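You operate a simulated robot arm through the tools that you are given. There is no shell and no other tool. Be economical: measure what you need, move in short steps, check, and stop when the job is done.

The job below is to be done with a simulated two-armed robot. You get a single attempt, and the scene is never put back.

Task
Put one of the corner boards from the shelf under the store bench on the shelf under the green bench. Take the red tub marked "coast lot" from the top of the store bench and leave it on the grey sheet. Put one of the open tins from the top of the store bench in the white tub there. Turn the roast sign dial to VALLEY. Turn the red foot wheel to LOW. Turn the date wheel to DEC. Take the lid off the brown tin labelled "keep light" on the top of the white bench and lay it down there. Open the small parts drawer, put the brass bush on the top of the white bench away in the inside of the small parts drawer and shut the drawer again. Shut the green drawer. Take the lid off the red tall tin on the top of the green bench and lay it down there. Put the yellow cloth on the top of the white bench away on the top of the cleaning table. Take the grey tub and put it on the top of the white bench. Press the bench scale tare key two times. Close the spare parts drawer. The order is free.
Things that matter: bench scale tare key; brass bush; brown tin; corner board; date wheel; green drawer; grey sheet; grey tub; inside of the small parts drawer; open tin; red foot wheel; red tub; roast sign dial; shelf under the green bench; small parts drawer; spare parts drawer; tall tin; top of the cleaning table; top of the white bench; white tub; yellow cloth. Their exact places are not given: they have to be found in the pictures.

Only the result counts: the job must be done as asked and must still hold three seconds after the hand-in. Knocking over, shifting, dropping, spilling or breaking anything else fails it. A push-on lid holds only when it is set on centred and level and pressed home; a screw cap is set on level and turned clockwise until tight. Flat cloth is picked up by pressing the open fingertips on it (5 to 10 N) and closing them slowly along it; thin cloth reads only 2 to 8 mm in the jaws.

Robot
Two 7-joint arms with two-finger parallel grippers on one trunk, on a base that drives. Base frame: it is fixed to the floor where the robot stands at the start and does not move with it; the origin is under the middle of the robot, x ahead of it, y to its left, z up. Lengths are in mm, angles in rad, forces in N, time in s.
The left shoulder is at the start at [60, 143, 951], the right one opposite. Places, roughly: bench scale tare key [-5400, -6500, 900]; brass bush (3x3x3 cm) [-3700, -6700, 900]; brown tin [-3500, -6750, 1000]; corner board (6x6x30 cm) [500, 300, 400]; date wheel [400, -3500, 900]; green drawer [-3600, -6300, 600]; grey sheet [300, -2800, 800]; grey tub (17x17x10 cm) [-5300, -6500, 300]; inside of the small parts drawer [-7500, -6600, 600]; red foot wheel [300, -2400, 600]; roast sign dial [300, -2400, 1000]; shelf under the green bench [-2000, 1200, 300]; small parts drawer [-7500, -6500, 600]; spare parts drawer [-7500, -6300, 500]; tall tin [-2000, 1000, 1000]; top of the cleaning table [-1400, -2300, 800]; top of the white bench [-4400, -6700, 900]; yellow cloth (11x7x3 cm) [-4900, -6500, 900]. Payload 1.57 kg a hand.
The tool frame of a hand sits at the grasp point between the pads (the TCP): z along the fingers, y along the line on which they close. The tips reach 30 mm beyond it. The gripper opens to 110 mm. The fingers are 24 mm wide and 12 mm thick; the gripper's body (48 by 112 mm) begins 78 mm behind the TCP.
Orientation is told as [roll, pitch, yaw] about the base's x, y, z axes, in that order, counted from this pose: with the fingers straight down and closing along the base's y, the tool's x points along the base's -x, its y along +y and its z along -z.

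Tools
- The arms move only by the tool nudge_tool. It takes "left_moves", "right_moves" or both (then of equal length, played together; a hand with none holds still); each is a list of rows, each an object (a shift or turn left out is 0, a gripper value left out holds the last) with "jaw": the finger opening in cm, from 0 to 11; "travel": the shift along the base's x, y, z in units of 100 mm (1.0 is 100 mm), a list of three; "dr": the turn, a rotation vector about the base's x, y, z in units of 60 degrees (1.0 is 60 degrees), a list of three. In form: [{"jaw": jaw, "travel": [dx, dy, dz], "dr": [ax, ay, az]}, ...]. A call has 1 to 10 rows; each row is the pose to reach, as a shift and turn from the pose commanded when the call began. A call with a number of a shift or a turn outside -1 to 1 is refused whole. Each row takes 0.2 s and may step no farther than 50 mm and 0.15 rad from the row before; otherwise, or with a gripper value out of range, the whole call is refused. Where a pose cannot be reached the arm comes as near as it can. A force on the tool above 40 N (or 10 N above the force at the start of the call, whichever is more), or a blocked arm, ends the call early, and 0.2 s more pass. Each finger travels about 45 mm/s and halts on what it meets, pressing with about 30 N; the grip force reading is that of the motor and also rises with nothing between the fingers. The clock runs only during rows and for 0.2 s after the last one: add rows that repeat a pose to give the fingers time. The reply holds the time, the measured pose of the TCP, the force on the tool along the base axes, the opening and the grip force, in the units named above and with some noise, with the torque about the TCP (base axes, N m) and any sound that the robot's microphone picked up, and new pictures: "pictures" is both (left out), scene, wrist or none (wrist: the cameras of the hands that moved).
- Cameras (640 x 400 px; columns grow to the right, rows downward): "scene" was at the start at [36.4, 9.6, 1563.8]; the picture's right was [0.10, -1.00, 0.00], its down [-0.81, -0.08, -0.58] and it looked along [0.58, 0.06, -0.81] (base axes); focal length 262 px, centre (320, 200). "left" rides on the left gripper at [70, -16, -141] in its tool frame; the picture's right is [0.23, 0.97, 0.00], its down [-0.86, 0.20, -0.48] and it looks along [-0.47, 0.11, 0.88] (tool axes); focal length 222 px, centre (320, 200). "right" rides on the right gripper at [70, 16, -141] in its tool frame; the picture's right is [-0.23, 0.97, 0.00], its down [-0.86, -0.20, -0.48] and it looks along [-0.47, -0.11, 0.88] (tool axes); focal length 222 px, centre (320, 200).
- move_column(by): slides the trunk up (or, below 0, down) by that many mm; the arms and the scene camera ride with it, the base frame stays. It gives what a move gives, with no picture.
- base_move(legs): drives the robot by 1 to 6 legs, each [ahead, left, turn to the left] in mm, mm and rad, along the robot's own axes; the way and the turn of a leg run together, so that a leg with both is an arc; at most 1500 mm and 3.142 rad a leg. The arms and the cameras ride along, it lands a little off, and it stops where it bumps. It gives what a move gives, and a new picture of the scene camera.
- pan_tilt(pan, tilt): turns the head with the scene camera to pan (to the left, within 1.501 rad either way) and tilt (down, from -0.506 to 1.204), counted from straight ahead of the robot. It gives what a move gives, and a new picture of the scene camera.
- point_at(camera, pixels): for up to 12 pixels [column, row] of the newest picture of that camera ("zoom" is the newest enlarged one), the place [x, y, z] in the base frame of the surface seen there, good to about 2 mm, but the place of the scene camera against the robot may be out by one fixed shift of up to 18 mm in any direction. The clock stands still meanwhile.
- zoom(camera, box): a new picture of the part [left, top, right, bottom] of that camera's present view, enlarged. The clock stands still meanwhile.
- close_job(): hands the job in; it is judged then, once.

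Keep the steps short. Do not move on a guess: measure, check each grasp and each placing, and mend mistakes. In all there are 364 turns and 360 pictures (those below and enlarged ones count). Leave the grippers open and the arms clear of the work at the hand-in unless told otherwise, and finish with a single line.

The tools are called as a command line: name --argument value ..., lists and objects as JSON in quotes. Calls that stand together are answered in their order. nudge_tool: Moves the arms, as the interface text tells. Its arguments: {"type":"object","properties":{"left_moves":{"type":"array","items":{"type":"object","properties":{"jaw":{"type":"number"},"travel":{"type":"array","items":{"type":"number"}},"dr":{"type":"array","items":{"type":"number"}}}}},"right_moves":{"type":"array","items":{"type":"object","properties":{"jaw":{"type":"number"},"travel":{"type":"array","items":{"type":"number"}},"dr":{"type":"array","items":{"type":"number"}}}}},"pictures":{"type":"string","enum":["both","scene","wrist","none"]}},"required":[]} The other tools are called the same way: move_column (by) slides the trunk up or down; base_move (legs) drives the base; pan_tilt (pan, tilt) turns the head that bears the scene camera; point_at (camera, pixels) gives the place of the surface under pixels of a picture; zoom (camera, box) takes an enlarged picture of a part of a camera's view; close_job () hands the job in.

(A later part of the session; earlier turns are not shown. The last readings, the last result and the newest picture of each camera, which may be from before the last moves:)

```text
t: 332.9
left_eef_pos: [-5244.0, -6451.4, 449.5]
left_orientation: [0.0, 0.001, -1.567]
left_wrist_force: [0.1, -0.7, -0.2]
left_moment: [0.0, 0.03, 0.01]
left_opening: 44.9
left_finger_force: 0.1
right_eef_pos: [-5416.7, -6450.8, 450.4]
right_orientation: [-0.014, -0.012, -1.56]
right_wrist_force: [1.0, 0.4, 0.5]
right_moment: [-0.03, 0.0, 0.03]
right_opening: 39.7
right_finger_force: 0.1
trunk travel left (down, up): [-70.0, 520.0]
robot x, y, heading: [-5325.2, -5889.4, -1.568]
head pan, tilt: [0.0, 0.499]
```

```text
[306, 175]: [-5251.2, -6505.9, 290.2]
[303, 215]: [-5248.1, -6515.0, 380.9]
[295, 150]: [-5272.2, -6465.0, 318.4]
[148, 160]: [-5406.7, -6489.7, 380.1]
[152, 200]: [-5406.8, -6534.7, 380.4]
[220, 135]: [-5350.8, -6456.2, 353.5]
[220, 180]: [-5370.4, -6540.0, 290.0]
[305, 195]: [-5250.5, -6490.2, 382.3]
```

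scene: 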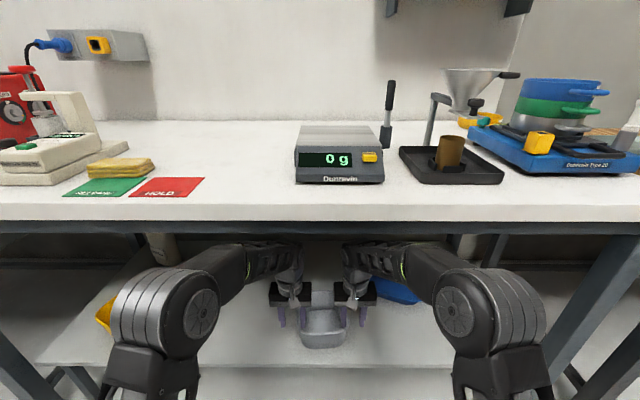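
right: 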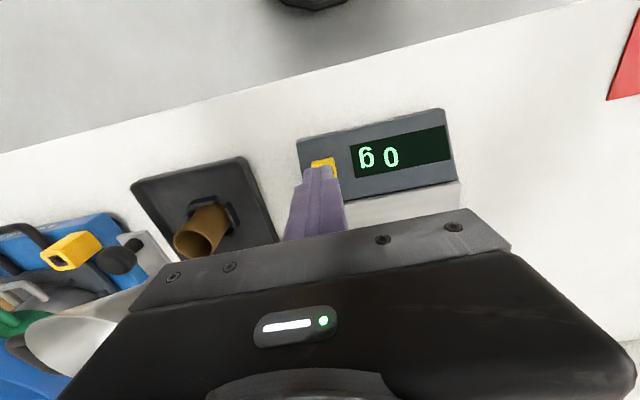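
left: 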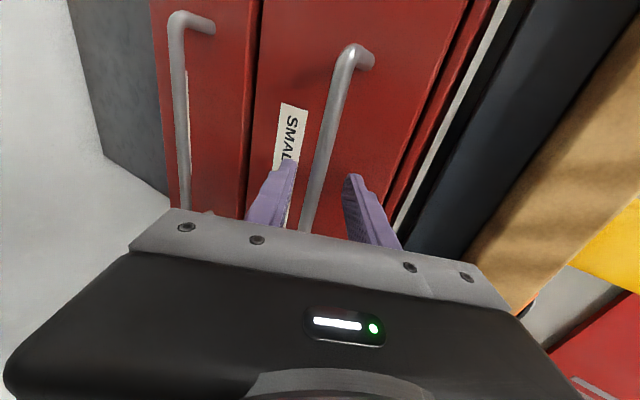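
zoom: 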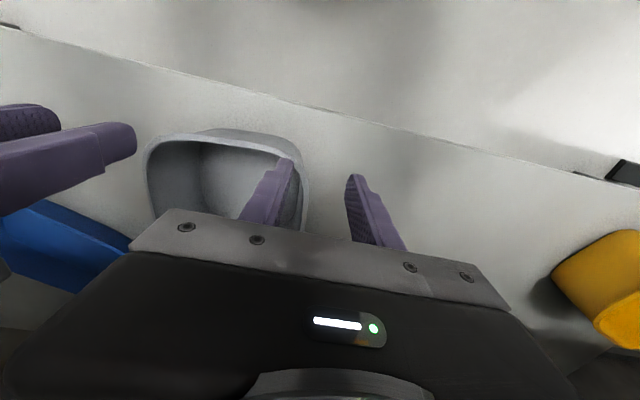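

Walls at x −5246 and −5412, rim 381. Drive 60 more, then lower onto the walls at y≈−6530.

base_move --legs '[[60, 0, 0]]'

nudge_tool --left_moves '[{"travel": [-0.02, -0.1, 0]}, {"travel": [-0.02, -0.18, -0.2]}, {"travel": [-0.02, -0.18, -0.45]}, {"travel": [-0.02, -0.18, -0.63]}, {"travel": [-0.02, -0.18, -0.63]}]' --right_moves '[{"travel": [0.04, -0.1, 0]}, {"travel": [0.04, -0.18, -0.2]}, {"travel": [0.04, -0.18, -0.45]}, {"travel": [0.04, -0.18, -0.64]}, {"travel": [0.04, -0.18, -0.64]}]' --pictures "wrist"

```text
t: 333.8
left_eef_pos: [-5242.5, -6473.5, 447.4]
left_orientation: [0.008, 0.004, -1.57]
left_wrist_force: [0.0, -0.4, 0.3]
left_moment: [-0.03, 0.03, 0.01]
left_opening: 45.1
left_finger_force: 0.2
right_eef_pos: [-5420.2, -6472.6, 447.7]
right_orientation: [-0.024, -0.001, -1.556]
right_wrist_force: [-1.5, 0.1, 0.3]
right_moment: [-0.05, -0.04, 0.0]
right_opening: 39.9
right_finger_force: 0.1
trunk travel left (down, up): [-70.0, 520.0]
robot x, y, heading: [-5326.2, -5934.0, -1.565]
head pan, tilt: [0.0, 0.499]
```

scene: 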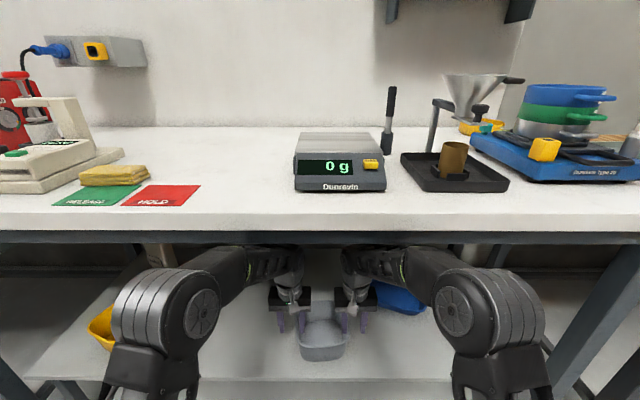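

```text
t: 335.0
left_eef_pos: [-5244.5, -6499.8, 378.2]
left_orientation: [0.006, 0.026, -1.57]
left_wrist_force: [-0.2, 1.1, 0.2]
left_moment: [-0.01, -0.01, -0.01]
left_opening: 45.0
left_finger_force: 0.1
right_eef_pos: [-5415.0, -6500.6, 377.2]
right_orientation: [-0.023, 0.02, -1.557]
right_wrist_force: [1.0, -0.2, -0.3]
right_moment: [-0.02, 0.02, -0.04]
right_opening: 40.4
right_finger_force: 0.4
trunk travel left (down, up): [-70.0, 520.0]
robot x, y, heading: [-5324.2, -5930.6, -1.57]
head pan, tilt: [0.0, 0.499]
```

right: 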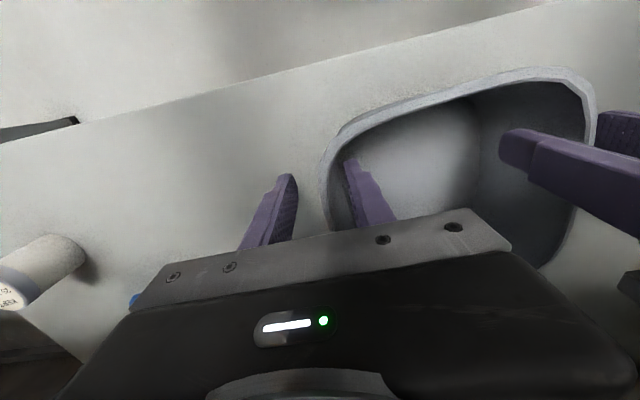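
left: 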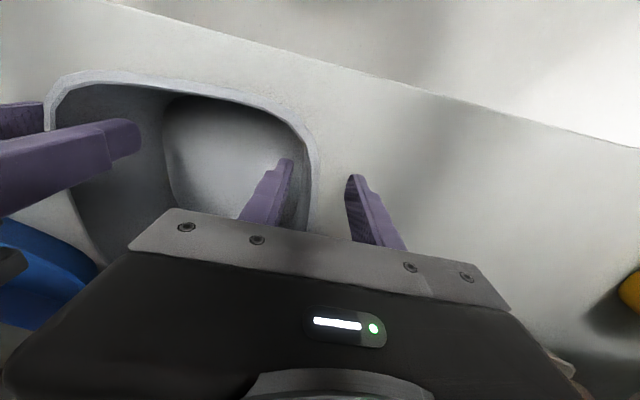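

Both jaws straddle the walls. Close both.

nudge_tool --left_moves '[{"jaw": 2.5}, {"jaw": 1}, {"jaw": 0}, {"jaw": 0}]' --right_moves '[{"jaw": 2.5}, {"jaw": 1}, {"jaw": 0}, {"jaw": 0}]' --pictures "none"

nudge_tool --left_moves '[{"travel": [0, 0, 0.1]}, {"travel": [0, 0, 0.2]}, {"travel": [0, 0, 0.3]}]' --right_moves '[{"travel": [0, 0, 0.1]}, {"travel": [0, 0, 0.2]}, {"travel": [0, 0, 0.3]}]' --pictures "wrist"

```text
t: 336.0
left_eef_pos: [-5253.1, -6500.0, 378.1]
left_orientation: [-0.005, 0.024, -1.573]
left_wrist_force: [-37.5, 0.4, 0.4]
left_moment: [-0.19, 1.19, 0.58]
left_opening: 6.7
left_finger_force: 22.2
right_eef_pos: [-5408.4, -6498.9, 376.7]
right_orientation: [-0.011, 0.018, -1.553]
right_wrist_force: [36.9, -0.4, -0.5]
right_moment: [0.23, -1.3, -0.57]
right_opening: 6.7
right_finger_force: 24.2
trunk travel left (down, up): [-70.0, 520.0]
robot x, y, heading: [-5322.6, -5929.0, -1.567]
head pan, tilt: [0.0, 0.499]
```

```text
t: 336.8
left_eef_pos: [-5251.9, -6497.9, 407.0]
left_orientation: [-0.006, 0.028, -1.574]
left_wrist_force: [-40.4, -0.3, -1.1]
left_moment: [-0.05, 1.41, 0.67]
left_opening: 7.2
left_finger_force: 26.7
right_eef_pos: [-5407.3, -6498.1, 407.6]
right_orientation: [-0.009, 0.021, -1.553]
right_wrist_force: [39.2, 0.6, -1.1]
right_moment: [0.11, -1.41, -0.66]
right_opening: 6.0
right_finger_force: 25.9
trunk travel left (down, up): [-70.0, 520.0]
robot x, y, heading: [-5321.7, -5935.5, -1.565]
head pan, tilt: [0.0, 0.499]
```

right: 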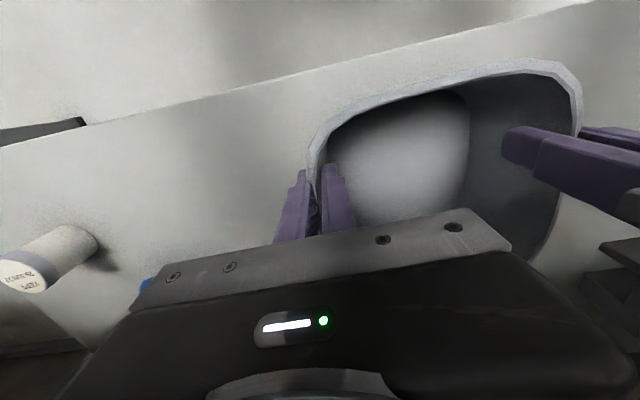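
left: 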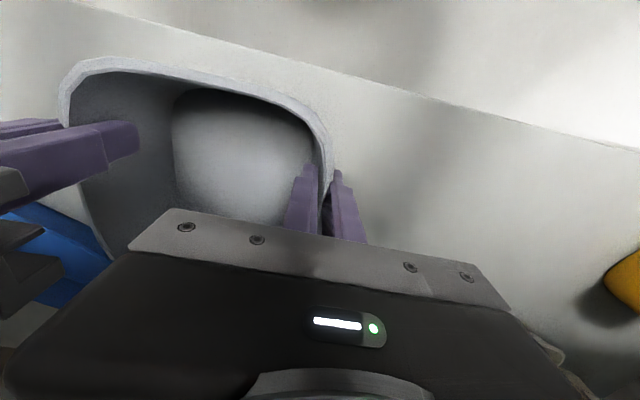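

Held; ease the sideways tension, then back out 450 mm.

nudge_tool --left_moves '[{"travel": [-0.03, 0, 0.05]}, {"travel": [-0.06, 0, 0.1]}]' --right_moves '[{"travel": [0.03, 0, 0.05]}, {"travel": [0.06, 0, 0.1]}]' --pictures "none"

base_move --legs '[[-450, 0, 0]]'

```text
t: 337.4
left_eef_pos: [-5252.0, -6497.9, 417.3]
left_orientation: [0.003, 0.029, -1.567]
left_wrist_force: [-22.3, 1.0, 0.0]
left_moment: [0.3, 1.2, 0.63]
left_opening: 7.2
left_finger_force: 26.6
right_eef_pos: [-5408.0, -6496.0, 417.6]
right_orientation: [-0.017, 0.024, -1.556]
right_wrist_force: [23.3, -0.2, -1.3]
right_moment: [-0.32, -1.18, -0.68]
right_opening: 6.3
right_finger_force: 26.1
trunk travel left (down, up): [-70.0, 520.0]
robot x, y, heading: [-5324.0, -5936.6, -1.564]
head pan, tilt: [0.0, 0.499]
```

```text
t: 340.1
left_eef_pos: [-5256.1, -6052.3, 416.9]
left_orientation: [0.003, 0.026, -1.579]
left_wrist_force: [-19.9, 1.3, -1.6]
left_moment: [-0.04, 1.14, 0.71]
left_opening: 7.1
left_finger_force: 26.5
right_eef_pos: [-5412.1, -6049.7, 416.5]
right_orientation: [-0.019, 0.02, -1.567]
right_wrist_force: [20.4, -0.5, -1.0]
right_moment: [0.09, -1.2, -0.67]
right_opening: 6.4
right_finger_force: 25.8
trunk travel left (down, up): [-70.0, 520.0]
robot x, y, heading: [-5330.0, -5484.0, -1.573]
head pan, tilt: [0.0, 0.499]
```

scene: 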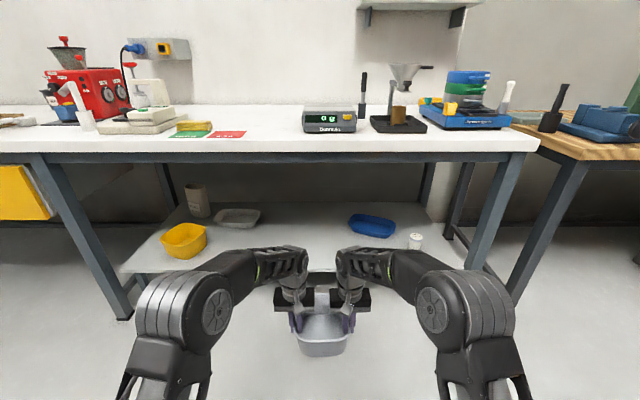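

Tub is out. Raise the trunk 520.

move_column --by 400

move_column --by 120

nudge_tool --left_moves '[{"travel": [0, 0, 0.35]}, {"travel": [0, 0, 0.7]}, {"travel": [0, 0, 0.9]}]' --right_moves '[{"travel": [0, 0, 0.35]}, {"travel": [0, 0, 0.7]}, {"travel": [0, 0, 0.9]}]' --pictures "scene"

point_at --camera "scene" --pixels '[[245, 225], [238, 238], [305, 220], [303, 195], [275, 215], [215, 215], [270, 190]]'

```text
t: 344.0
left_eef_pos: [-5256.7, -6052.4, 817.0]
left_orientation: [0.002, 0.028, -1.578]
left_wrist_force: [-2.1, -0.6, -1.4]
left_moment: [-0.02, 0.94, 0.69]
left_opening: 7.3
left_finger_force: 26.4
right_eef_pos: [-5411.6, -6048.2, 817.8]
right_orientation: [-0.02, 0.019, -1.566]
right_wrist_force: [0.9, 0.9, -0.3]
right_moment: [0.03, -0.96, -0.64]
right_opening: 6.4
right_finger_force: 26.4
trunk travel left (down, up): [-470.0, 120.0]
robot x, y, heading: [-5322.6, -5483.7, -1.576]
head pan, tilt: [0.0, 0.499]
```

```text
t: 345.5
left_eef_pos: [-5256.4, -6051.6, 936.1]
left_orientation: [0.004, 0.029, -1.578]
left_wrist_force: [-0.8, -0.1, -1.1]
left_moment: [0.04, 0.93, 0.66]
left_opening: 7.0
left_finger_force: 26.3
right_eef_pos: [-5411.5, -6049.2, 938.2]
right_orientation: [-0.019, 0.021, -1.566]
right_wrist_force: [1.5, 0.6, -0.3]
right_moment: [0.01, -0.95, -0.62]
right_opening: 6.4
right_finger_force: 26.3
trunk travel left (down, up): [-590.0, 0.0]
robot x, y, heading: [-5322.0, -5482.8, -1.575]
head pan, tilt: [0.0, 0.499]
```

```text
t: 346.3
left_eef_pos: [-5255.3, -6051.1, 1030.0]
left_orientation: [0.003, 0.027, -1.578]
left_wrist_force: [-6.2, 0.1, -1.3]
left_moment: [-0.1, 0.96, 0.68]
left_opening: 6.8
left_finger_force: 27.0
right_eef_pos: [-5412.0, -6048.1, 1029.0]
right_orientation: [-0.018, 0.021, -1.565]
right_wrist_force: [7.0, -0.1, -0.2]
right_moment: [0.1, -1.01, -0.72]
right_opening: 6.7
right_finger_force: 25.9
trunk travel left (down, up): [-590.0, 0.0]
robot x, y, heading: [-5323.3, -5480.6, -1.577]
head pan, tilt: [0.0, 0.499]
```

scene: 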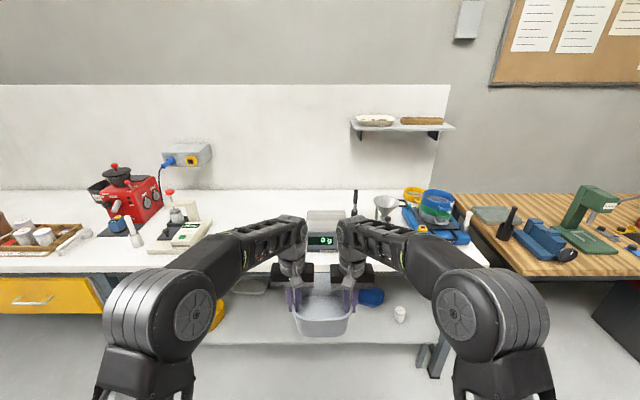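

```text
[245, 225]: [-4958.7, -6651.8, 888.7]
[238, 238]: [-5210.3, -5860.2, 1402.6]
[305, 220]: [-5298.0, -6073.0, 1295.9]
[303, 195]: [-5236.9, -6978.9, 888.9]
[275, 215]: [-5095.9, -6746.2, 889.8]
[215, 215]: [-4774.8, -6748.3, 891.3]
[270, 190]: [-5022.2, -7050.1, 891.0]
```

Free space is behind the HOLD sheet, left of the scale. Drive left 175 and ahead 380, then look down.

base_move --legs '[[0, 175, 0], [380, 0, 0.0]]'

pan_tilt --pan 0.0 --tilt 0.75

```text
t: 349.7
left_eef_pos: [-5083.1, -6427.7, 1028.3]
left_orientation: [0.002, 0.028, -1.576]
left_wrist_force: [-16.5, 0.8, -1.1]
left_moment: [0.03, 1.11, 0.65]
left_opening: 6.9
left_finger_force: 26.2
right_eef_pos: [-5237.6, -6424.9, 1028.1]
right_orientation: [-0.018, 0.022, -1.564]
right_wrist_force: [15.4, 0.1, -0.8]
right_moment: [0.07, -1.12, -0.64]
right_opening: 6.5
right_finger_force: 26.2
trunk travel left (down, up): [-590.0, 0.0]
robot x, y, heading: [-5152.5, -5861.1, -1.575]
head pan, tilt: [0.0, 0.499]
```

scene: 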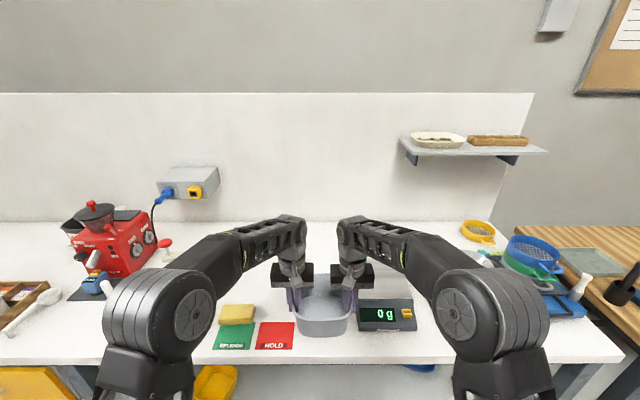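

```text
t: 350.5
left_eef_pos: [-5082.8, -6427.4, 1028.2]
left_orientation: [0.002, 0.025, -1.576]
left_wrist_force: [-0.3, 0.1, -0.5]
left_moment: [0.04, 0.86, 0.64]
left_opening: 6.7
left_finger_force: 26.3
right_eef_pos: [-5238.4, -6424.9, 1028.3]
right_orientation: [-0.016, 0.02, -1.563]
right_wrist_force: [-0.4, 0.0, 0.0]
right_moment: [0.0, -0.91, -0.62]
right_opening: 6.5
right_finger_force: 25.9
trunk travel left (down, up): [-590.0, 0.0]
robot x, y, heading: [-5149.9, -5859.7, -1.571]
head pan, tilt: [0.0, 0.75]
```

scene: 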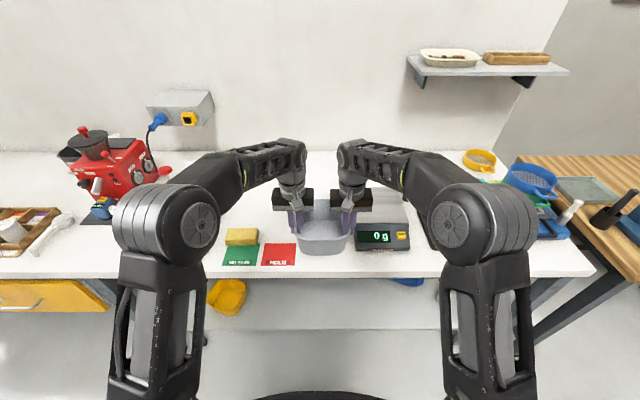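

point_at --camera "scene" --pixels '[[263, 245], [295, 245], [262, 264], [294, 263], [228, 232], [256, 234], [228, 243], [257, 243], [355, 225], [355, 248], [241, 258]]'

zoom --camera "scene" --box '[210, 160, 420, 280]'

```text
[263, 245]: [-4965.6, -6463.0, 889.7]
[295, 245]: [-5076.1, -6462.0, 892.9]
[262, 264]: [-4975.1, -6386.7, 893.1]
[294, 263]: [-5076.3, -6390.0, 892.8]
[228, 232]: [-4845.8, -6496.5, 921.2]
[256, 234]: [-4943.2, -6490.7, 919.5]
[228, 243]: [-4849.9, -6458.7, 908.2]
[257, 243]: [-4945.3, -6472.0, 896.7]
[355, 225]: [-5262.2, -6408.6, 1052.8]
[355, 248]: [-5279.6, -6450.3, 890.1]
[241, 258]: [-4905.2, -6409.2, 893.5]
```

```text
3.05 times, centred on (315, 220) of scene
```

zoom: 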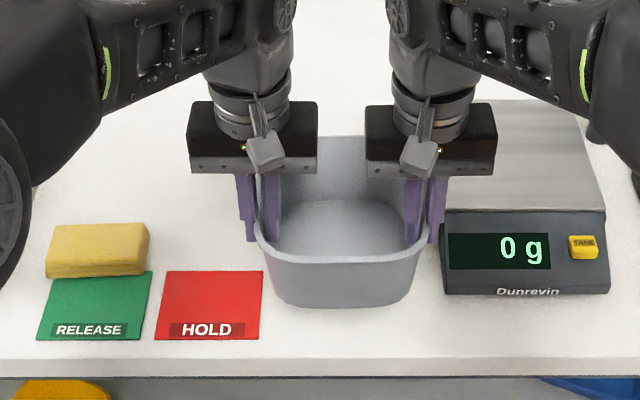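

Spot clear: x between −5084 (HOLD) and −5288 (scale). Drive ahead 130, then lower 50.

base_move --legs '[[130, 0, 0]]'

nudge_tool --left_moves '[{"travel": [0, 0, -0.2]}, {"travel": [0, 0, -0.4]}, {"travel": [0, 0, -0.5]}]' --right_moves '[{"travel": [0, 0, -0.2]}, {"travel": [0, 0, -0.4]}, {"travel": [0, 0, -0.5]}]' --pictures "both"

```text
t: 351.8
left_eef_pos: [-5083.4, -6561.1, 1027.4]
left_orientation: [0.002, 0.028, -1.576]
left_wrist_force: [-0.6, 0.4, -0.8]
left_moment: [0.03, 0.9, 0.67]
left_opening: 6.7
left_finger_force: 26.6
right_eef_pos: [-5237.8, -6557.9, 1027.0]
right_orientation: [-0.017, 0.023, -1.563]
right_wrist_force: [1.2, -0.7, 0.0]
right_moment: [0.06, -0.9, -0.66]
right_opening: 6.5
right_finger_force: 26.0
trunk travel left (down, up): [-590.0, 0.0]
robot x, y, heading: [-5156.4, -5992.8, -1.574]
head pan, tilt: [0.0, 0.75]
```

scene: 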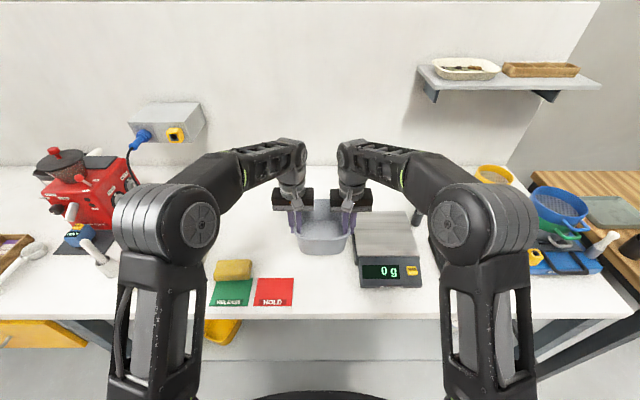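

```text
t: 352.6
left_eef_pos: [-5083.4, -6560.0, 978.7]
left_orientation: [0.002, 0.029, -1.574]
left_wrist_force: [2.0, -0.8, -1.4]
left_moment: [-0.24, 0.85, 0.71]
left_opening: 7.2
left_finger_force: 26.4
right_eef_pos: [-5238.1, -6558.6, 976.5]
right_orientation: [-0.018, 0.022, -1.563]
right_wrist_force: [-3.5, 0.8, -1.7]
right_moment: [0.3, -0.86, -0.62]
right_opening: 6.1
right_finger_force: 26.0
trunk travel left (down, up): [-590.0, 0.0]
robot x, y, heading: [-5152.1, -5991.7, -1.576]
head pan, tilt: [0.0, 0.75]
```

scene: 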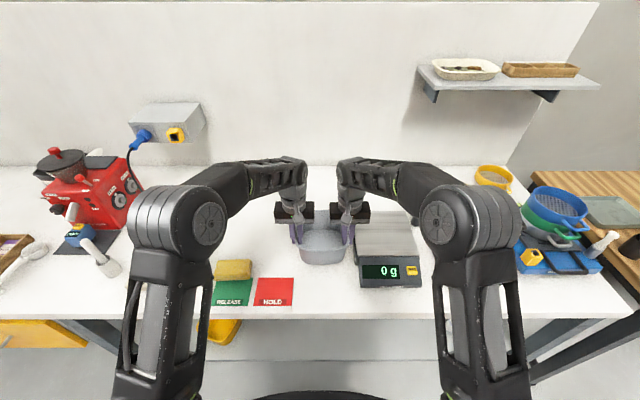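
right: 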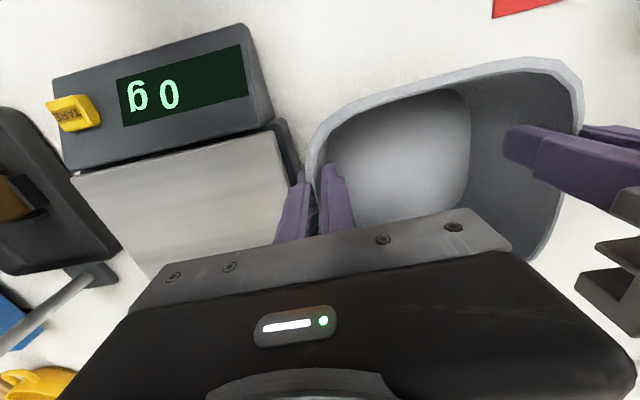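
left: 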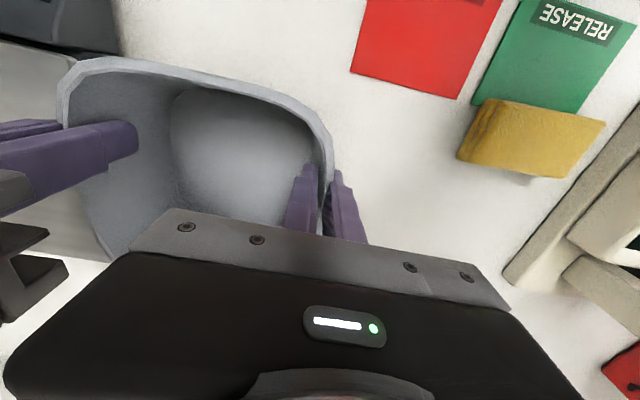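

Lower gently to contact.

nudge_tool --left_moves '[{"travel": [0, 0, -0.03]}, {"travel": [0, 0, -0.06]}, {"travel": [0, 0, -0.08]}, {"travel": [0, 0, -0.1]}]' --right_moves '[{"travel": [0, 0, -0.03]}, {"travel": [0, 0, -0.06]}, {"travel": [0, 0, -0.08]}, {"travel": [0, 0, -0.1]}]' --pictures "none"

```text
t: 353.6
left_eef_pos: [-5083.0, -6559.0, 967.8]
left_orientation: [0.003, 0.026, -1.575]
left_wrist_force: [4.0, 0.4, -0.5]
left_moment: [0.13, 0.87, 0.66]
left_opening: 7.2
left_finger_force: 26.5
right_eef_pos: [-5237.8, -6556.2, 968.2]
right_orientation: [-0.018, 0.021, -1.564]
right_wrist_force: [-4.4, 0.7, -1.6]
right_moment: [-0.04, -0.86, -0.65]
right_opening: 6.1
right_finger_force: 25.6
trunk travel left (down, up): [-590.0, 0.0]
robot x, y, heading: [-5150.4, -5995.2, -1.577]
head pan, tilt: [0.0, 0.75]
```

nudge_tool --left_moves '[{"travel": [0, 0, -0.02]}, {"travel": [0, 0, -0.03]}, {"travel": [0, 0, -0.04]}, {"travel": [0, 0, -0.05]}]' --right_moves '[{"travel": [0, 0, -0.02]}, {"travel": [0, 0, -0.03]}, {"travel": [0, 0, -0.04]}, {"travel": [0, 0, -0.05]}]' --pictures "none"

```text
t: 354.6
left_eef_pos: [-5083.4, -6558.6, 965.4]
left_orientation: [0.001, 0.019, -1.574]
left_wrist_force: [3.8, -5.0, 20.9]
left_moment: [-0.12, 0.87, 0.66]
left_opening: 7.2
left_finger_force: 26.2
right_eef_pos: [-5237.8, -6555.0, 967.0]
right_orientation: [-0.016, 0.016, -1.564]
right_wrist_force: [-8.1, 1.1, 22.8]
right_moment: [0.05, -0.82, -0.63]
right_opening: 6.7
right_finger_force: 26.7
trunk travel left (down, up): [-590.0, 0.0]
robot x, y, heading: [-5153.8, -5991.8, -1.57]
head pan, tilt: [0.0, 0.75]
```

Contact. Open by ~2 cm and rise.

nudge_tool --left_moves '[{"jaw": 1.5, "travel": [0, 0, 0.02]}, {"jaw": 2.4, "travel": [0, 0, 0.02]}, {"jaw": 2.4, "travel": [0, 0, 0.02]}, {"travel": [0, 0, 0.3]}, {"travel": [0, 0, 0.65]}, {"travel": [0, 0, 1.0]}]' --right_moves '[{"jaw": 1.5, "travel": [0, 0, 0.02]}, {"jaw": 2.4, "travel": [0, 0, 0.02]}, {"jaw": 2.4, "travel": [0, 0, 0.02]}, {"travel": [0, 0, 0.3]}, {"travel": [0, 0, 0.65]}, {"travel": [0, 0, 1.0]}]' --pictures "both"

```text
t: 356.0
left_eef_pos: [-5081.8, -6558.2, 1063.7]
left_orientation: [0.0, 0.027, -1.577]
left_wrist_force: [-0.3, 0.1, -0.6]
left_moment: [-0.02, -0.01, 0.01]
left_opening: 23.9
left_finger_force: 0.1
right_eef_pos: [-5237.4, -6557.6, 1062.2]
right_orientation: [-0.017, 0.02, -1.561]
right_wrist_force: [-0.2, 0.3, -0.4]
right_moment: [-0.02, 0.0, 0.0]
right_opening: 23.8
right_finger_force: 0.0
trunk travel left (down, up): [-590.0, 0.0]
robot x, y, heading: [-5149.5, -5996.9, -1.573]
head pan, tilt: [0.0, 0.75]
```

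scene: 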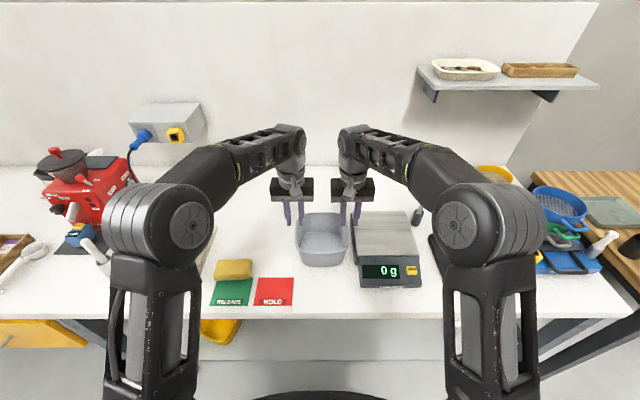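
right: 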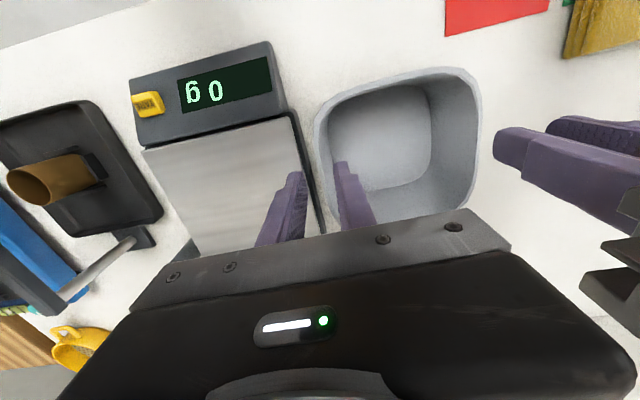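
left: 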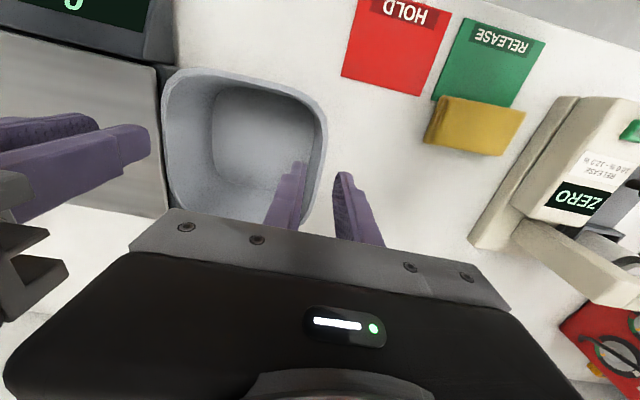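

Grey tub stands on the white bench. Next the yellow cloth; measure in the left picture.

point_at --camera "left" --pixels '[[444, 98], [524, 115], [500, 150], [426, 137], [475, 118], [480, 140], [430, 115], [512, 135], [480, 70]]'

zoom --camera "left" --box '[400, 60, 560, 180]'

```text
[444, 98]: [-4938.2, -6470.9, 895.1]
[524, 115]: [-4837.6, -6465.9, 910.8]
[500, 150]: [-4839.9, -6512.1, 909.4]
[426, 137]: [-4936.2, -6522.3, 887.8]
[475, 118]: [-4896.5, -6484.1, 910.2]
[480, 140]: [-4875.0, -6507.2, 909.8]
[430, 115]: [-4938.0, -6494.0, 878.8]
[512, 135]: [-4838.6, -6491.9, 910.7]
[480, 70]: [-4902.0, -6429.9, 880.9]
```

```text
3.33 times, centred on (480, 120) of left
```

zoom: 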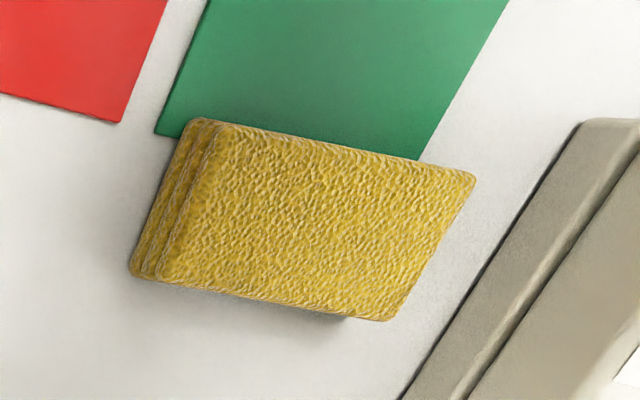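

Cloth centre (−4888,−6493), 100×58, top 910. Turn the left hand +90° while moving above it, jaw 90.

nudge_tool --left_moves '[{"travel": [0.15, 0, 0.1], "dr": [0, 0, 0.125]}, {"travel": [0.3, 0.1, 0.1], "dr": [0, 0, 0.25]}, {"travel": [0.5, 0.2, 0.1], "dr": [0, 0, 0.375]}, {"travel": [0.7, 0.3, 0.1], "dr": [0, 0, 0.5]}, {"jaw": 9, "travel": [0.85, 0.4, 0.1], "dr": [0, 0, 0.625]}, {"travel": [1.0, 0.5, 0.1], "dr": [0, 0, 0.75]}]' --pictures "none"

nudge_tool --left_moves '[{"travel": [0.15, 0.05, 0], "dr": [0, 0, 0.125]}, {"travel": [0.3, 0.1, 0], "dr": [0, 0, 0.25]}, {"travel": [0.5, 0.15, 0], "dr": [0, 0, 0.375]}, {"travel": [0.7, 0.15, 0], "dr": [0, 0, 0.5]}, {"travel": [0.85, 0.15, 0], "dr": [0, 0, 0.625]}, {"travel": [0.94, 0.15, 0], "dr": [0, 0, 0.75]}, {"travel": [0.94, 0.15, 0], "dr": [0, 0, 0.75]}]' --pictures "both"

```text
t: 357.4
left_eef_pos: [-4980.9, -6508.5, 1073.9]
left_orientation: [0.002, 0.026, -0.786]
left_wrist_force: [0.0, 0.4, -0.4]
left_moment: [-0.01, 0.03, -0.01]
left_opening: 76.0
left_finger_force: 0.1
right_eef_pos: [-5238.4, -6559.0, 1062.6]
right_orientation: [-0.017, 0.02, -1.563]
right_wrist_force: [1.0, -1.0, -0.4]
right_moment: [0.0, 0.02, 0.0]
right_opening: 24.2
right_finger_force: 0.1
trunk travel left (down, up): [-590.0, 0.0]
robot x, y, heading: [-5153.7, -5990.4, -1.578]
head pan, tilt: [0.0, 0.75]
```

```text
t: 359.0
left_eef_pos: [-4888.4, -6494.0, 1074.2]
left_orientation: [0.003, 0.03, 0.0]
left_wrist_force: [0.4, -0.4, 1.3]
left_moment: [0.0, -0.02, 0.0]
left_opening: 90.0
left_finger_force: 0.0
right_eef_pos: [-5238.0, -6560.1, 1061.4]
right_orientation: [-0.017, 0.022, -1.565]
right_wrist_force: [0.3, 0.6, 0.6]
right_moment: [-0.02, -0.02, 0.03]
right_opening: 23.7
right_finger_force: 0.0
trunk travel left (down, up): [-590.0, 0.0]
robot x, y, heading: [-5153.5, -5995.0, -1.573]
head pan, tilt: [0.0, 0.75]
```

scene: 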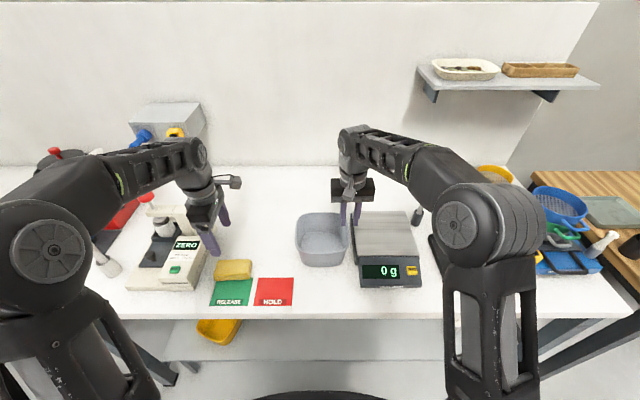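
left: 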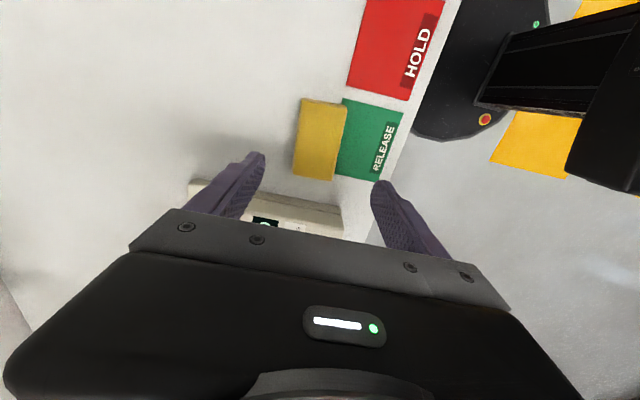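

Cloth is centred under the hand. Lower 158 mm.

nudge_tool --left_moves '[{"travel": [0, 0, -0.4]}, {"travel": [0, 0, -0.8]}, {"travel": [0, 0, -1.0]}]' --pictures "none"

nudge_tool --left_moves '[{"travel": [0, 0, -0.3]}, {"travel": [0, 0, -0.5]}, {"travel": [0, 0, -0.58]}, {"jaw": 7, "travel": [0, 0, -0.58]}, {"jaw": 5.5, "travel": [0, 0, -0.58]}, {"jaw": 4.5, "travel": [0, 0, -0.58]}, {"jaw": 4, "travel": [0, 0, -0.58]}]' --pictures "wrist"

```text
t: 359.8
left_eef_pos: [-4889.0, -6494.5, 970.9]
left_orientation: [0.003, 0.028, -0.003]
left_wrist_force: [-0.1, 0.3, -0.6]
left_moment: [0.01, 0.01, -0.01]
left_opening: 90.0
left_finger_force: 0.0
right_eef_pos: [-5239.1, -6557.8, 1061.2]
right_orientation: [-0.019, 0.021, -1.564]
right_wrist_force: [-0.4, -0.8, 0.1]
right_moment: [0.0, 0.0, 0.01]
right_opening: 23.9
right_finger_force: 0.1
trunk travel left (down, up): [-590.0, 0.0]
robot x, y, heading: [-5154.6, -5995.4, -1.574]
head pan, tilt: [0.0, 0.75]
```

```text
t: 361.4
left_eef_pos: [-4888.8, -6495.3, 915.3]
left_orientation: [0.003, 0.027, -0.006]
left_wrist_force: [0.3, 0.6, 0.2]
left_moment: [0.0, 0.02, -0.03]
left_opening: 64.6
left_finger_force: 30.6
right_eef_pos: [-5239.7, -6559.8, 1062.1]
right_orientation: [-0.018, 0.022, -1.564]
right_wrist_force: [-0.1, -0.1, -0.6]
right_moment: [-0.02, 0.0, 0.03]
right_opening: 23.9
right_finger_force: 0.1
trunk travel left (down, up): [-590.0, 0.0]
robot x, y, heading: [-5151.2, -5993.5, -1.571]
head pan, tilt: [0.0, 0.75]
```

left: 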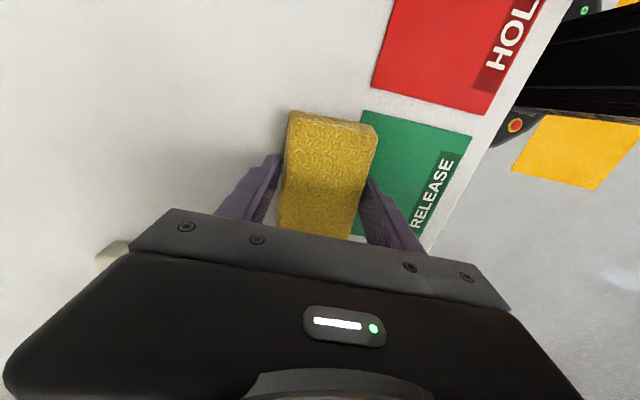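

Gripped at 64.6 mm. Lift 100 mm and check.

nudge_tool --left_moves '[{"travel": [0, 0, 0.3]}, {"travel": [0, 0, 0.65]}, {"travel": [0, 0, 1.0]}]' --pictures "wrist"

nudge_tool --left_moves '[{"travel": [0, 0, 0.4]}, {"travel": [0, 0, 0.8]}]' --pictures "none"

base_move --legs '[[-450, 0, 0]]'

```text
t: 362.2
left_eef_pos: [-4889.4, -6494.3, 1014.7]
left_orientation: [0.001, 0.027, -0.004]
left_wrist_force: [0.1, -1.3, -0.3]
left_moment: [-0.03, 0.04, 0.0]
left_opening: 64.0
left_finger_force: 29.8
right_eef_pos: [-5239.0, -6558.2, 1062.4]
right_orientation: [-0.017, 0.022, -1.563]
right_wrist_force: [0.5, 0.8, -0.2]
right_moment: [-0.01, 0.03, -0.02]
right_opening: 24.0
right_finger_force: 0.1
trunk travel left (down, up): [-590.0, 0.0]
robot x, y, heading: [-5152.6, -5993.9, -1.574]
head pan, tilt: [0.0, 0.75]
```

left: 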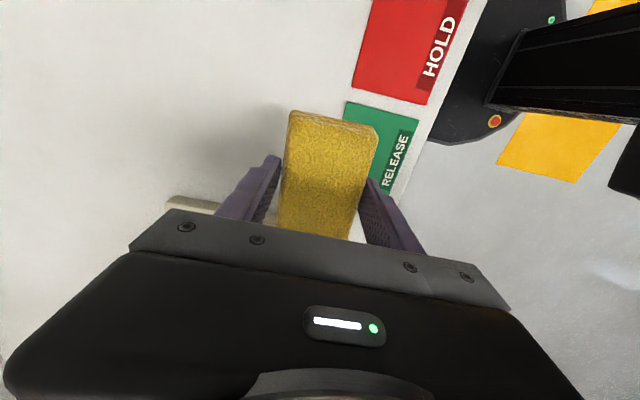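

```text
t: 362.8
left_eef_pos: [-4889.6, -6496.4, 1095.4]
left_orientation: [0.003, 0.027, -0.004]
left_wrist_force: [1.0, -0.2, -0.2]
left_moment: [-0.01, -0.02, 0.01]
left_opening: 63.6
left_finger_force: 29.7
right_eef_pos: [-5238.1, -6558.2, 1061.6]
right_orientation: [-0.016, 0.021, -1.564]
right_wrist_force: [0.2, -1.7, -0.6]
right_moment: [0.01, 0.01, -0.03]
right_opening: 24.0
right_finger_force: 0.0
trunk travel left (down, up): [-590.0, 0.0]
robot x, y, heading: [-5153.0, -5998.6, -1.578]
head pan, tilt: [0.0, 0.75]
```

```text
t: 365.5
left_eef_pos: [-4890.8, -6052.4, 1094.6]
left_orientation: [0.001, 0.026, -0.011]
left_wrist_force: [-0.3, 0.6, 0.0]
left_moment: [-0.01, 0.01, 0.0]
left_opening: 63.1
left_finger_force: 30.3
right_eef_pos: [-5240.8, -6111.0, 1062.6]
right_orientation: [-0.018, 0.021, -1.571]
right_wrist_force: [0.1, 0.3, -0.5]
right_moment: [-0.04, 0.01, 0.01]
right_opening: 24.0
right_finger_force: 0.1
trunk travel left (down, up): [-590.0, 0.0]
robot x, y, heading: [-5147.1, -5545.8, -1.579]
head pan, tilt: [0.0, 0.75]
```

scene: 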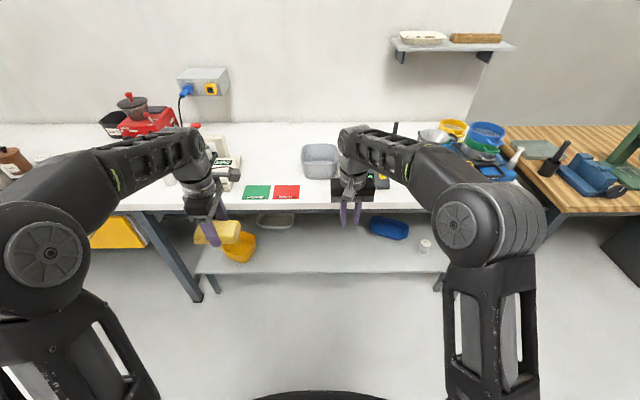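

Cloth held. Turn toward the cleaning table (bearing 0.54) and drive two legs, then look.

base_move --legs '[[0, 0, 2.12], [1400, 0, 0], [1400, 0, 0]]'

pan_tilt --pan 0.0 --tilt 0.4

```text
t: 384.0
left_eef_pos: [-2478.8, -3616.8, 1094.1]
left_orientation: [0.005, 0.027, 2.121]
left_wrist_force: [0.4, 0.0, -1.3]
left_moment: [-0.01, 0.01, -0.02]
left_opening: 62.9
left_finger_force: 29.9
right_eef_pos: [-2241.5, -3880.7, 1062.5]
right_orientation: [-0.017, 0.023, 0.563]
right_wrist_force: [-0.1, -0.8, -0.5]
right_moment: [-0.02, 0.01, 0.02]
right_opening: 23.9
right_finger_force: 0.0
trunk travel left (down, up): [-590.0, 0.0]
robot x, y, heading: [-2767.2, -4106.0, 0.551]
head pan, tilt: [0.0, 0.75]
```

scene: 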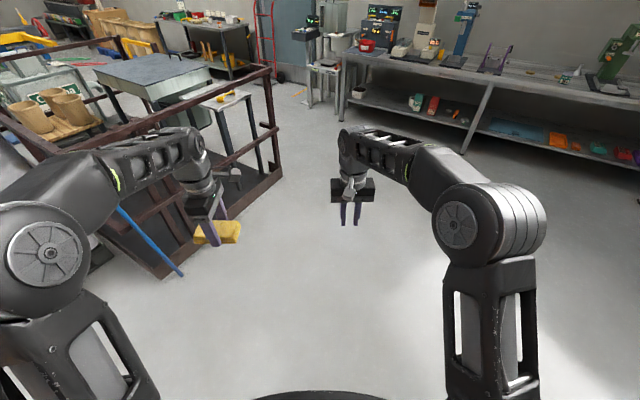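

```text
t: 384.8
left_eef_pos: [-2479.3, -3617.4, 1093.9]
left_orientation: [0.004, 0.024, 2.12]
left_wrist_force: [-0.1, 1.0, -0.2]
left_moment: [0.01, 0.02, -0.02]
left_opening: 62.8
left_finger_force: 29.9
right_eef_pos: [-2242.1, -3882.3, 1062.2]
right_orientation: [-0.016, 0.019, 0.561]
right_wrist_force: [-0.9, -0.1, 0.0]
right_moment: [0.0, -0.02, 0.02]
right_opening: 23.8
right_finger_force: 0.0
trunk travel left (down, up): [-590.0, 0.0]
robot x, y, heading: [-2771.7, -4104.6, 0.55]
head pan, tilt: [0.0, 0.4]
```

scene: 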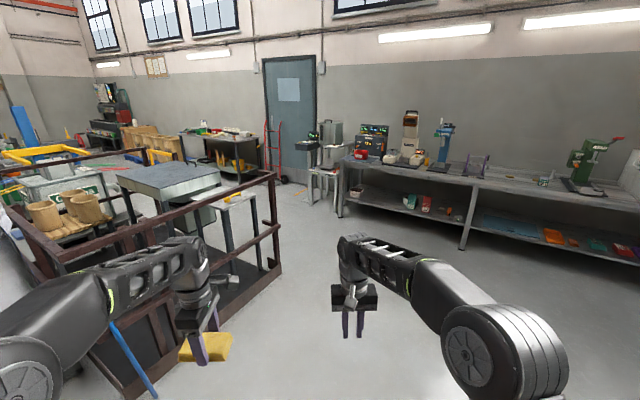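

zoom --camera "scene" --box '[0, 120, 300, 320]'

point_at --camera "scene" --pixels '[[240, 198], [228, 205], [272, 178], [275, 235], [280, 265], [170, 180], [180, 212], [165, 240], [60, 255], [130, 150], [225, 240], [205, 195]]'

```text
2.00 times, centred on (150, 220) of scene
```

zoom: 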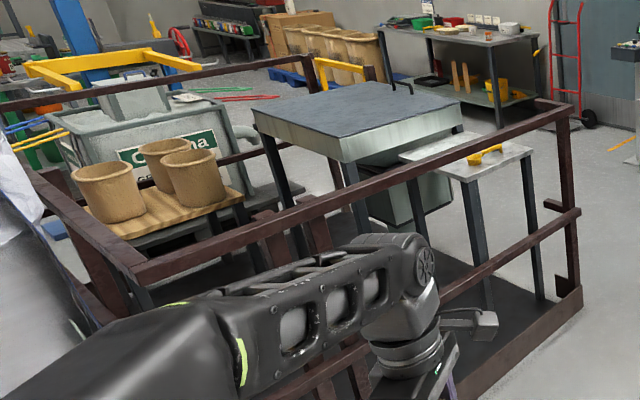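

```text
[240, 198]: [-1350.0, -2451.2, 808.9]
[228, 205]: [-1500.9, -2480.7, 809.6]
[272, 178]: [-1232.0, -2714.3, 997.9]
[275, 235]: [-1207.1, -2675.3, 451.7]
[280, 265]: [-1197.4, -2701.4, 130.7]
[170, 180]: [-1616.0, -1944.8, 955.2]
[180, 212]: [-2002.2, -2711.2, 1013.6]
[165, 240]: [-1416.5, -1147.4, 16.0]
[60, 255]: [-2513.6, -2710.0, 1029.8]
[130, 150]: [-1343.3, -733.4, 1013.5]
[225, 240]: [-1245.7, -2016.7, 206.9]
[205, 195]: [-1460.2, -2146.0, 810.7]
```

The cleaning table (small light table, top z≈800, x −1520…−1240, y −2500…−2100) is open toward +x. Drive round: to (−480,−3080), face −x, then slide along +y.

base_move --legs '[[0, 0, -0.13], [1250, 0, 0], [1250, 0, 0], [0, 0, 2.72]]'

pan_tilt --pan -0.5 --tilt 0.5

```text
t: 403.9
left_eef_pos: [-1009.8, -3372.0, 1095.0]
left_orientation: [0.003, 0.025, -1.568]
left_wrist_force: [0.6, -0.1, -0.3]
left_moment: [-0.03, -0.01, -0.02]
left_opening: 63.0
left_finger_force: 29.6
right_eef_pos: [-1074.9, -3024.7, 1060.9]
right_orientation: [-0.016, 0.021, -3.126]
right_wrist_force: [0.3, 0.4, -0.2]
right_moment: [0.0, 0.02, 0.01]
right_opening: 24.0
right_finger_force: 0.1
trunk travel left (down, up): [-590.0, 0.0]
robot x, y, heading: [-507.4, -3105.1, -3.14]
head pan, tilt: [0.0, 0.4]
```

scene: 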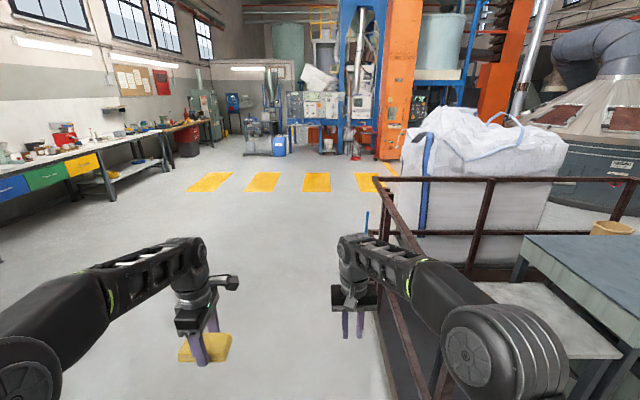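

```text
t: 404.9
left_eef_pos: [-1007.3, -3371.9, 1093.9]
left_orientation: [0.004, 0.026, -1.567]
left_wrist_force: [0.6, -0.6, -0.2]
left_moment: [-0.03, -0.02, 0.0]
left_opening: 63.1
left_finger_force: 30.0
right_eef_pos: [-1075.2, -3023.8, 1062.6]
right_orientation: [-0.017, 0.019, -3.126]
right_wrist_force: [-0.5, 0.2, 0.2]
right_moment: [0.01, 0.0, 0.0]
right_opening: 24.0
right_finger_force: 0.0
trunk travel left (down, up): [-590.0, 0.0]
robot x, y, heading: [-510.9, -3109.1, -3.135]
head pan, tilt: [-0.499, 0.499]
```

scene: 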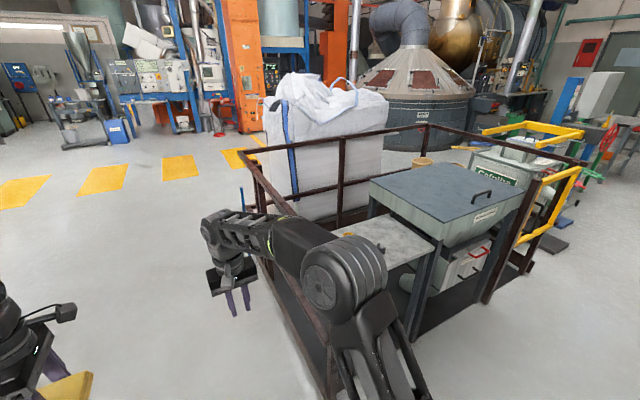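

The +x side is open. Slide right 1010.

base_move --legs '[[0, -1010, 0]]'

pan_tilt --pan 0.1 --tilt 0.75

```text
t: 410.1
left_eef_pos: [-1010.4, -2350.1, 1095.5]
left_orientation: [0.004, 0.026, -1.581]
left_wrist_force: [0.0, 0.0, -0.4]
left_moment: [-0.04, 0.0, 0.01]
left_opening: 62.7
left_finger_force: 30.5
right_eef_pos: [-1069.4, -2001.0, 1061.7]
right_orientation: [-0.018, 0.02, -3.141]
right_wrist_force: [0.8, 0.0, 0.1]
right_moment: [-0.02, 0.04, 0.01]
right_opening: 23.8
right_finger_force: 0.1
trunk travel left (down, up): [-590.0, 0.0]
robot x, y, heading: [-504.4, -2092.5, 3.13]
head pan, tilt: [-0.499, 0.499]
```

scene: 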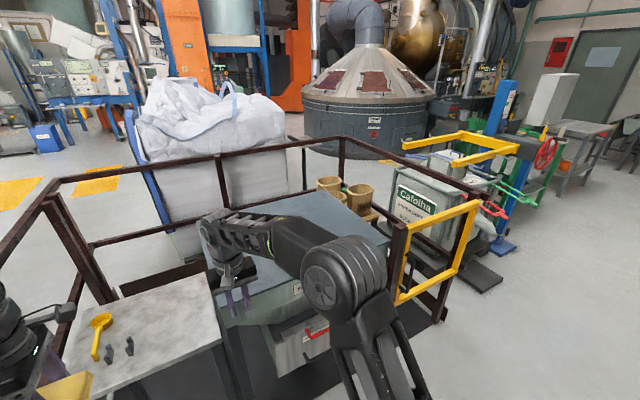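

```text
t: 411.1
left_eef_pos: [-1011.2, -2350.9, 1094.7]
left_orientation: [0.003, 0.026, -1.584]
left_wrist_force: [-0.3, 0.0, -0.6]
left_moment: [-0.03, -0.01, -0.01]
left_opening: 63.1
left_finger_force: 29.9
right_eef_pos: [-1070.4, -2001.5, 1061.6]
right_orientation: [-0.017, 0.019, -3.14]
right_wrist_force: [-0.3, -0.9, 0.3]
right_moment: [0.01, 0.0, 0.02]
right_opening: 24.3
right_finger_force: 0.0
trunk travel left (down, up): [-590.0, 0.0]
robot x, y, heading: [-503.6, -2092.5, 3.131]
head pan, tilt: [0.099, 0.75]
```

scene: 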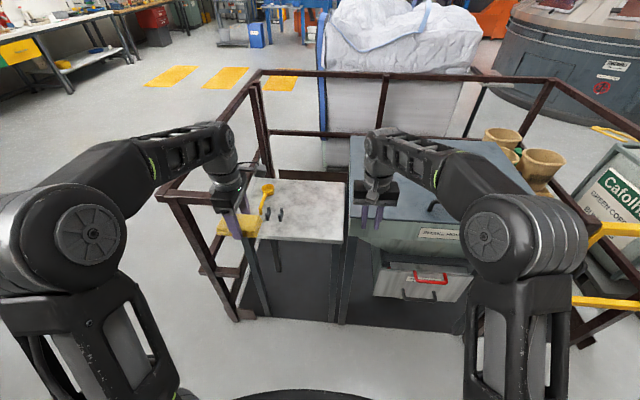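

point_at --camera "scene" --pixels '[[320, 190], [320, 210], [300, 233], [340, 238], [345, 185], [260, 235], [268, 190], [280, 215], [262, 210], [200, 200], [165, 195]]'

zoom --camera "scene" --box '[150, 150, 390, 300]'

```text
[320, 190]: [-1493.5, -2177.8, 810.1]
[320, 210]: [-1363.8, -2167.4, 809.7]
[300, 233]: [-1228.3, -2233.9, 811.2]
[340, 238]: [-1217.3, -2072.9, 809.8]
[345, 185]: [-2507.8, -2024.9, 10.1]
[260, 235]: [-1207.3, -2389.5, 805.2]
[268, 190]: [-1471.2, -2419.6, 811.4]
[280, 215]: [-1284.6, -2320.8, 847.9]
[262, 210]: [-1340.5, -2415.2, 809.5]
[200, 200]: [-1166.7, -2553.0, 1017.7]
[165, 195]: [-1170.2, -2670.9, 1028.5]
```

```text
2.67 times, centred on (270, 225) of scene
```

zoom: 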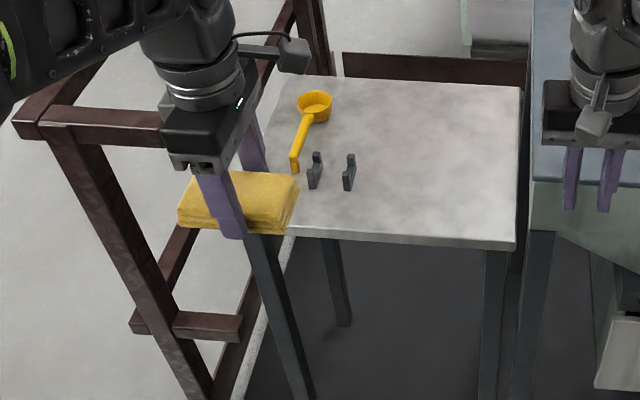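

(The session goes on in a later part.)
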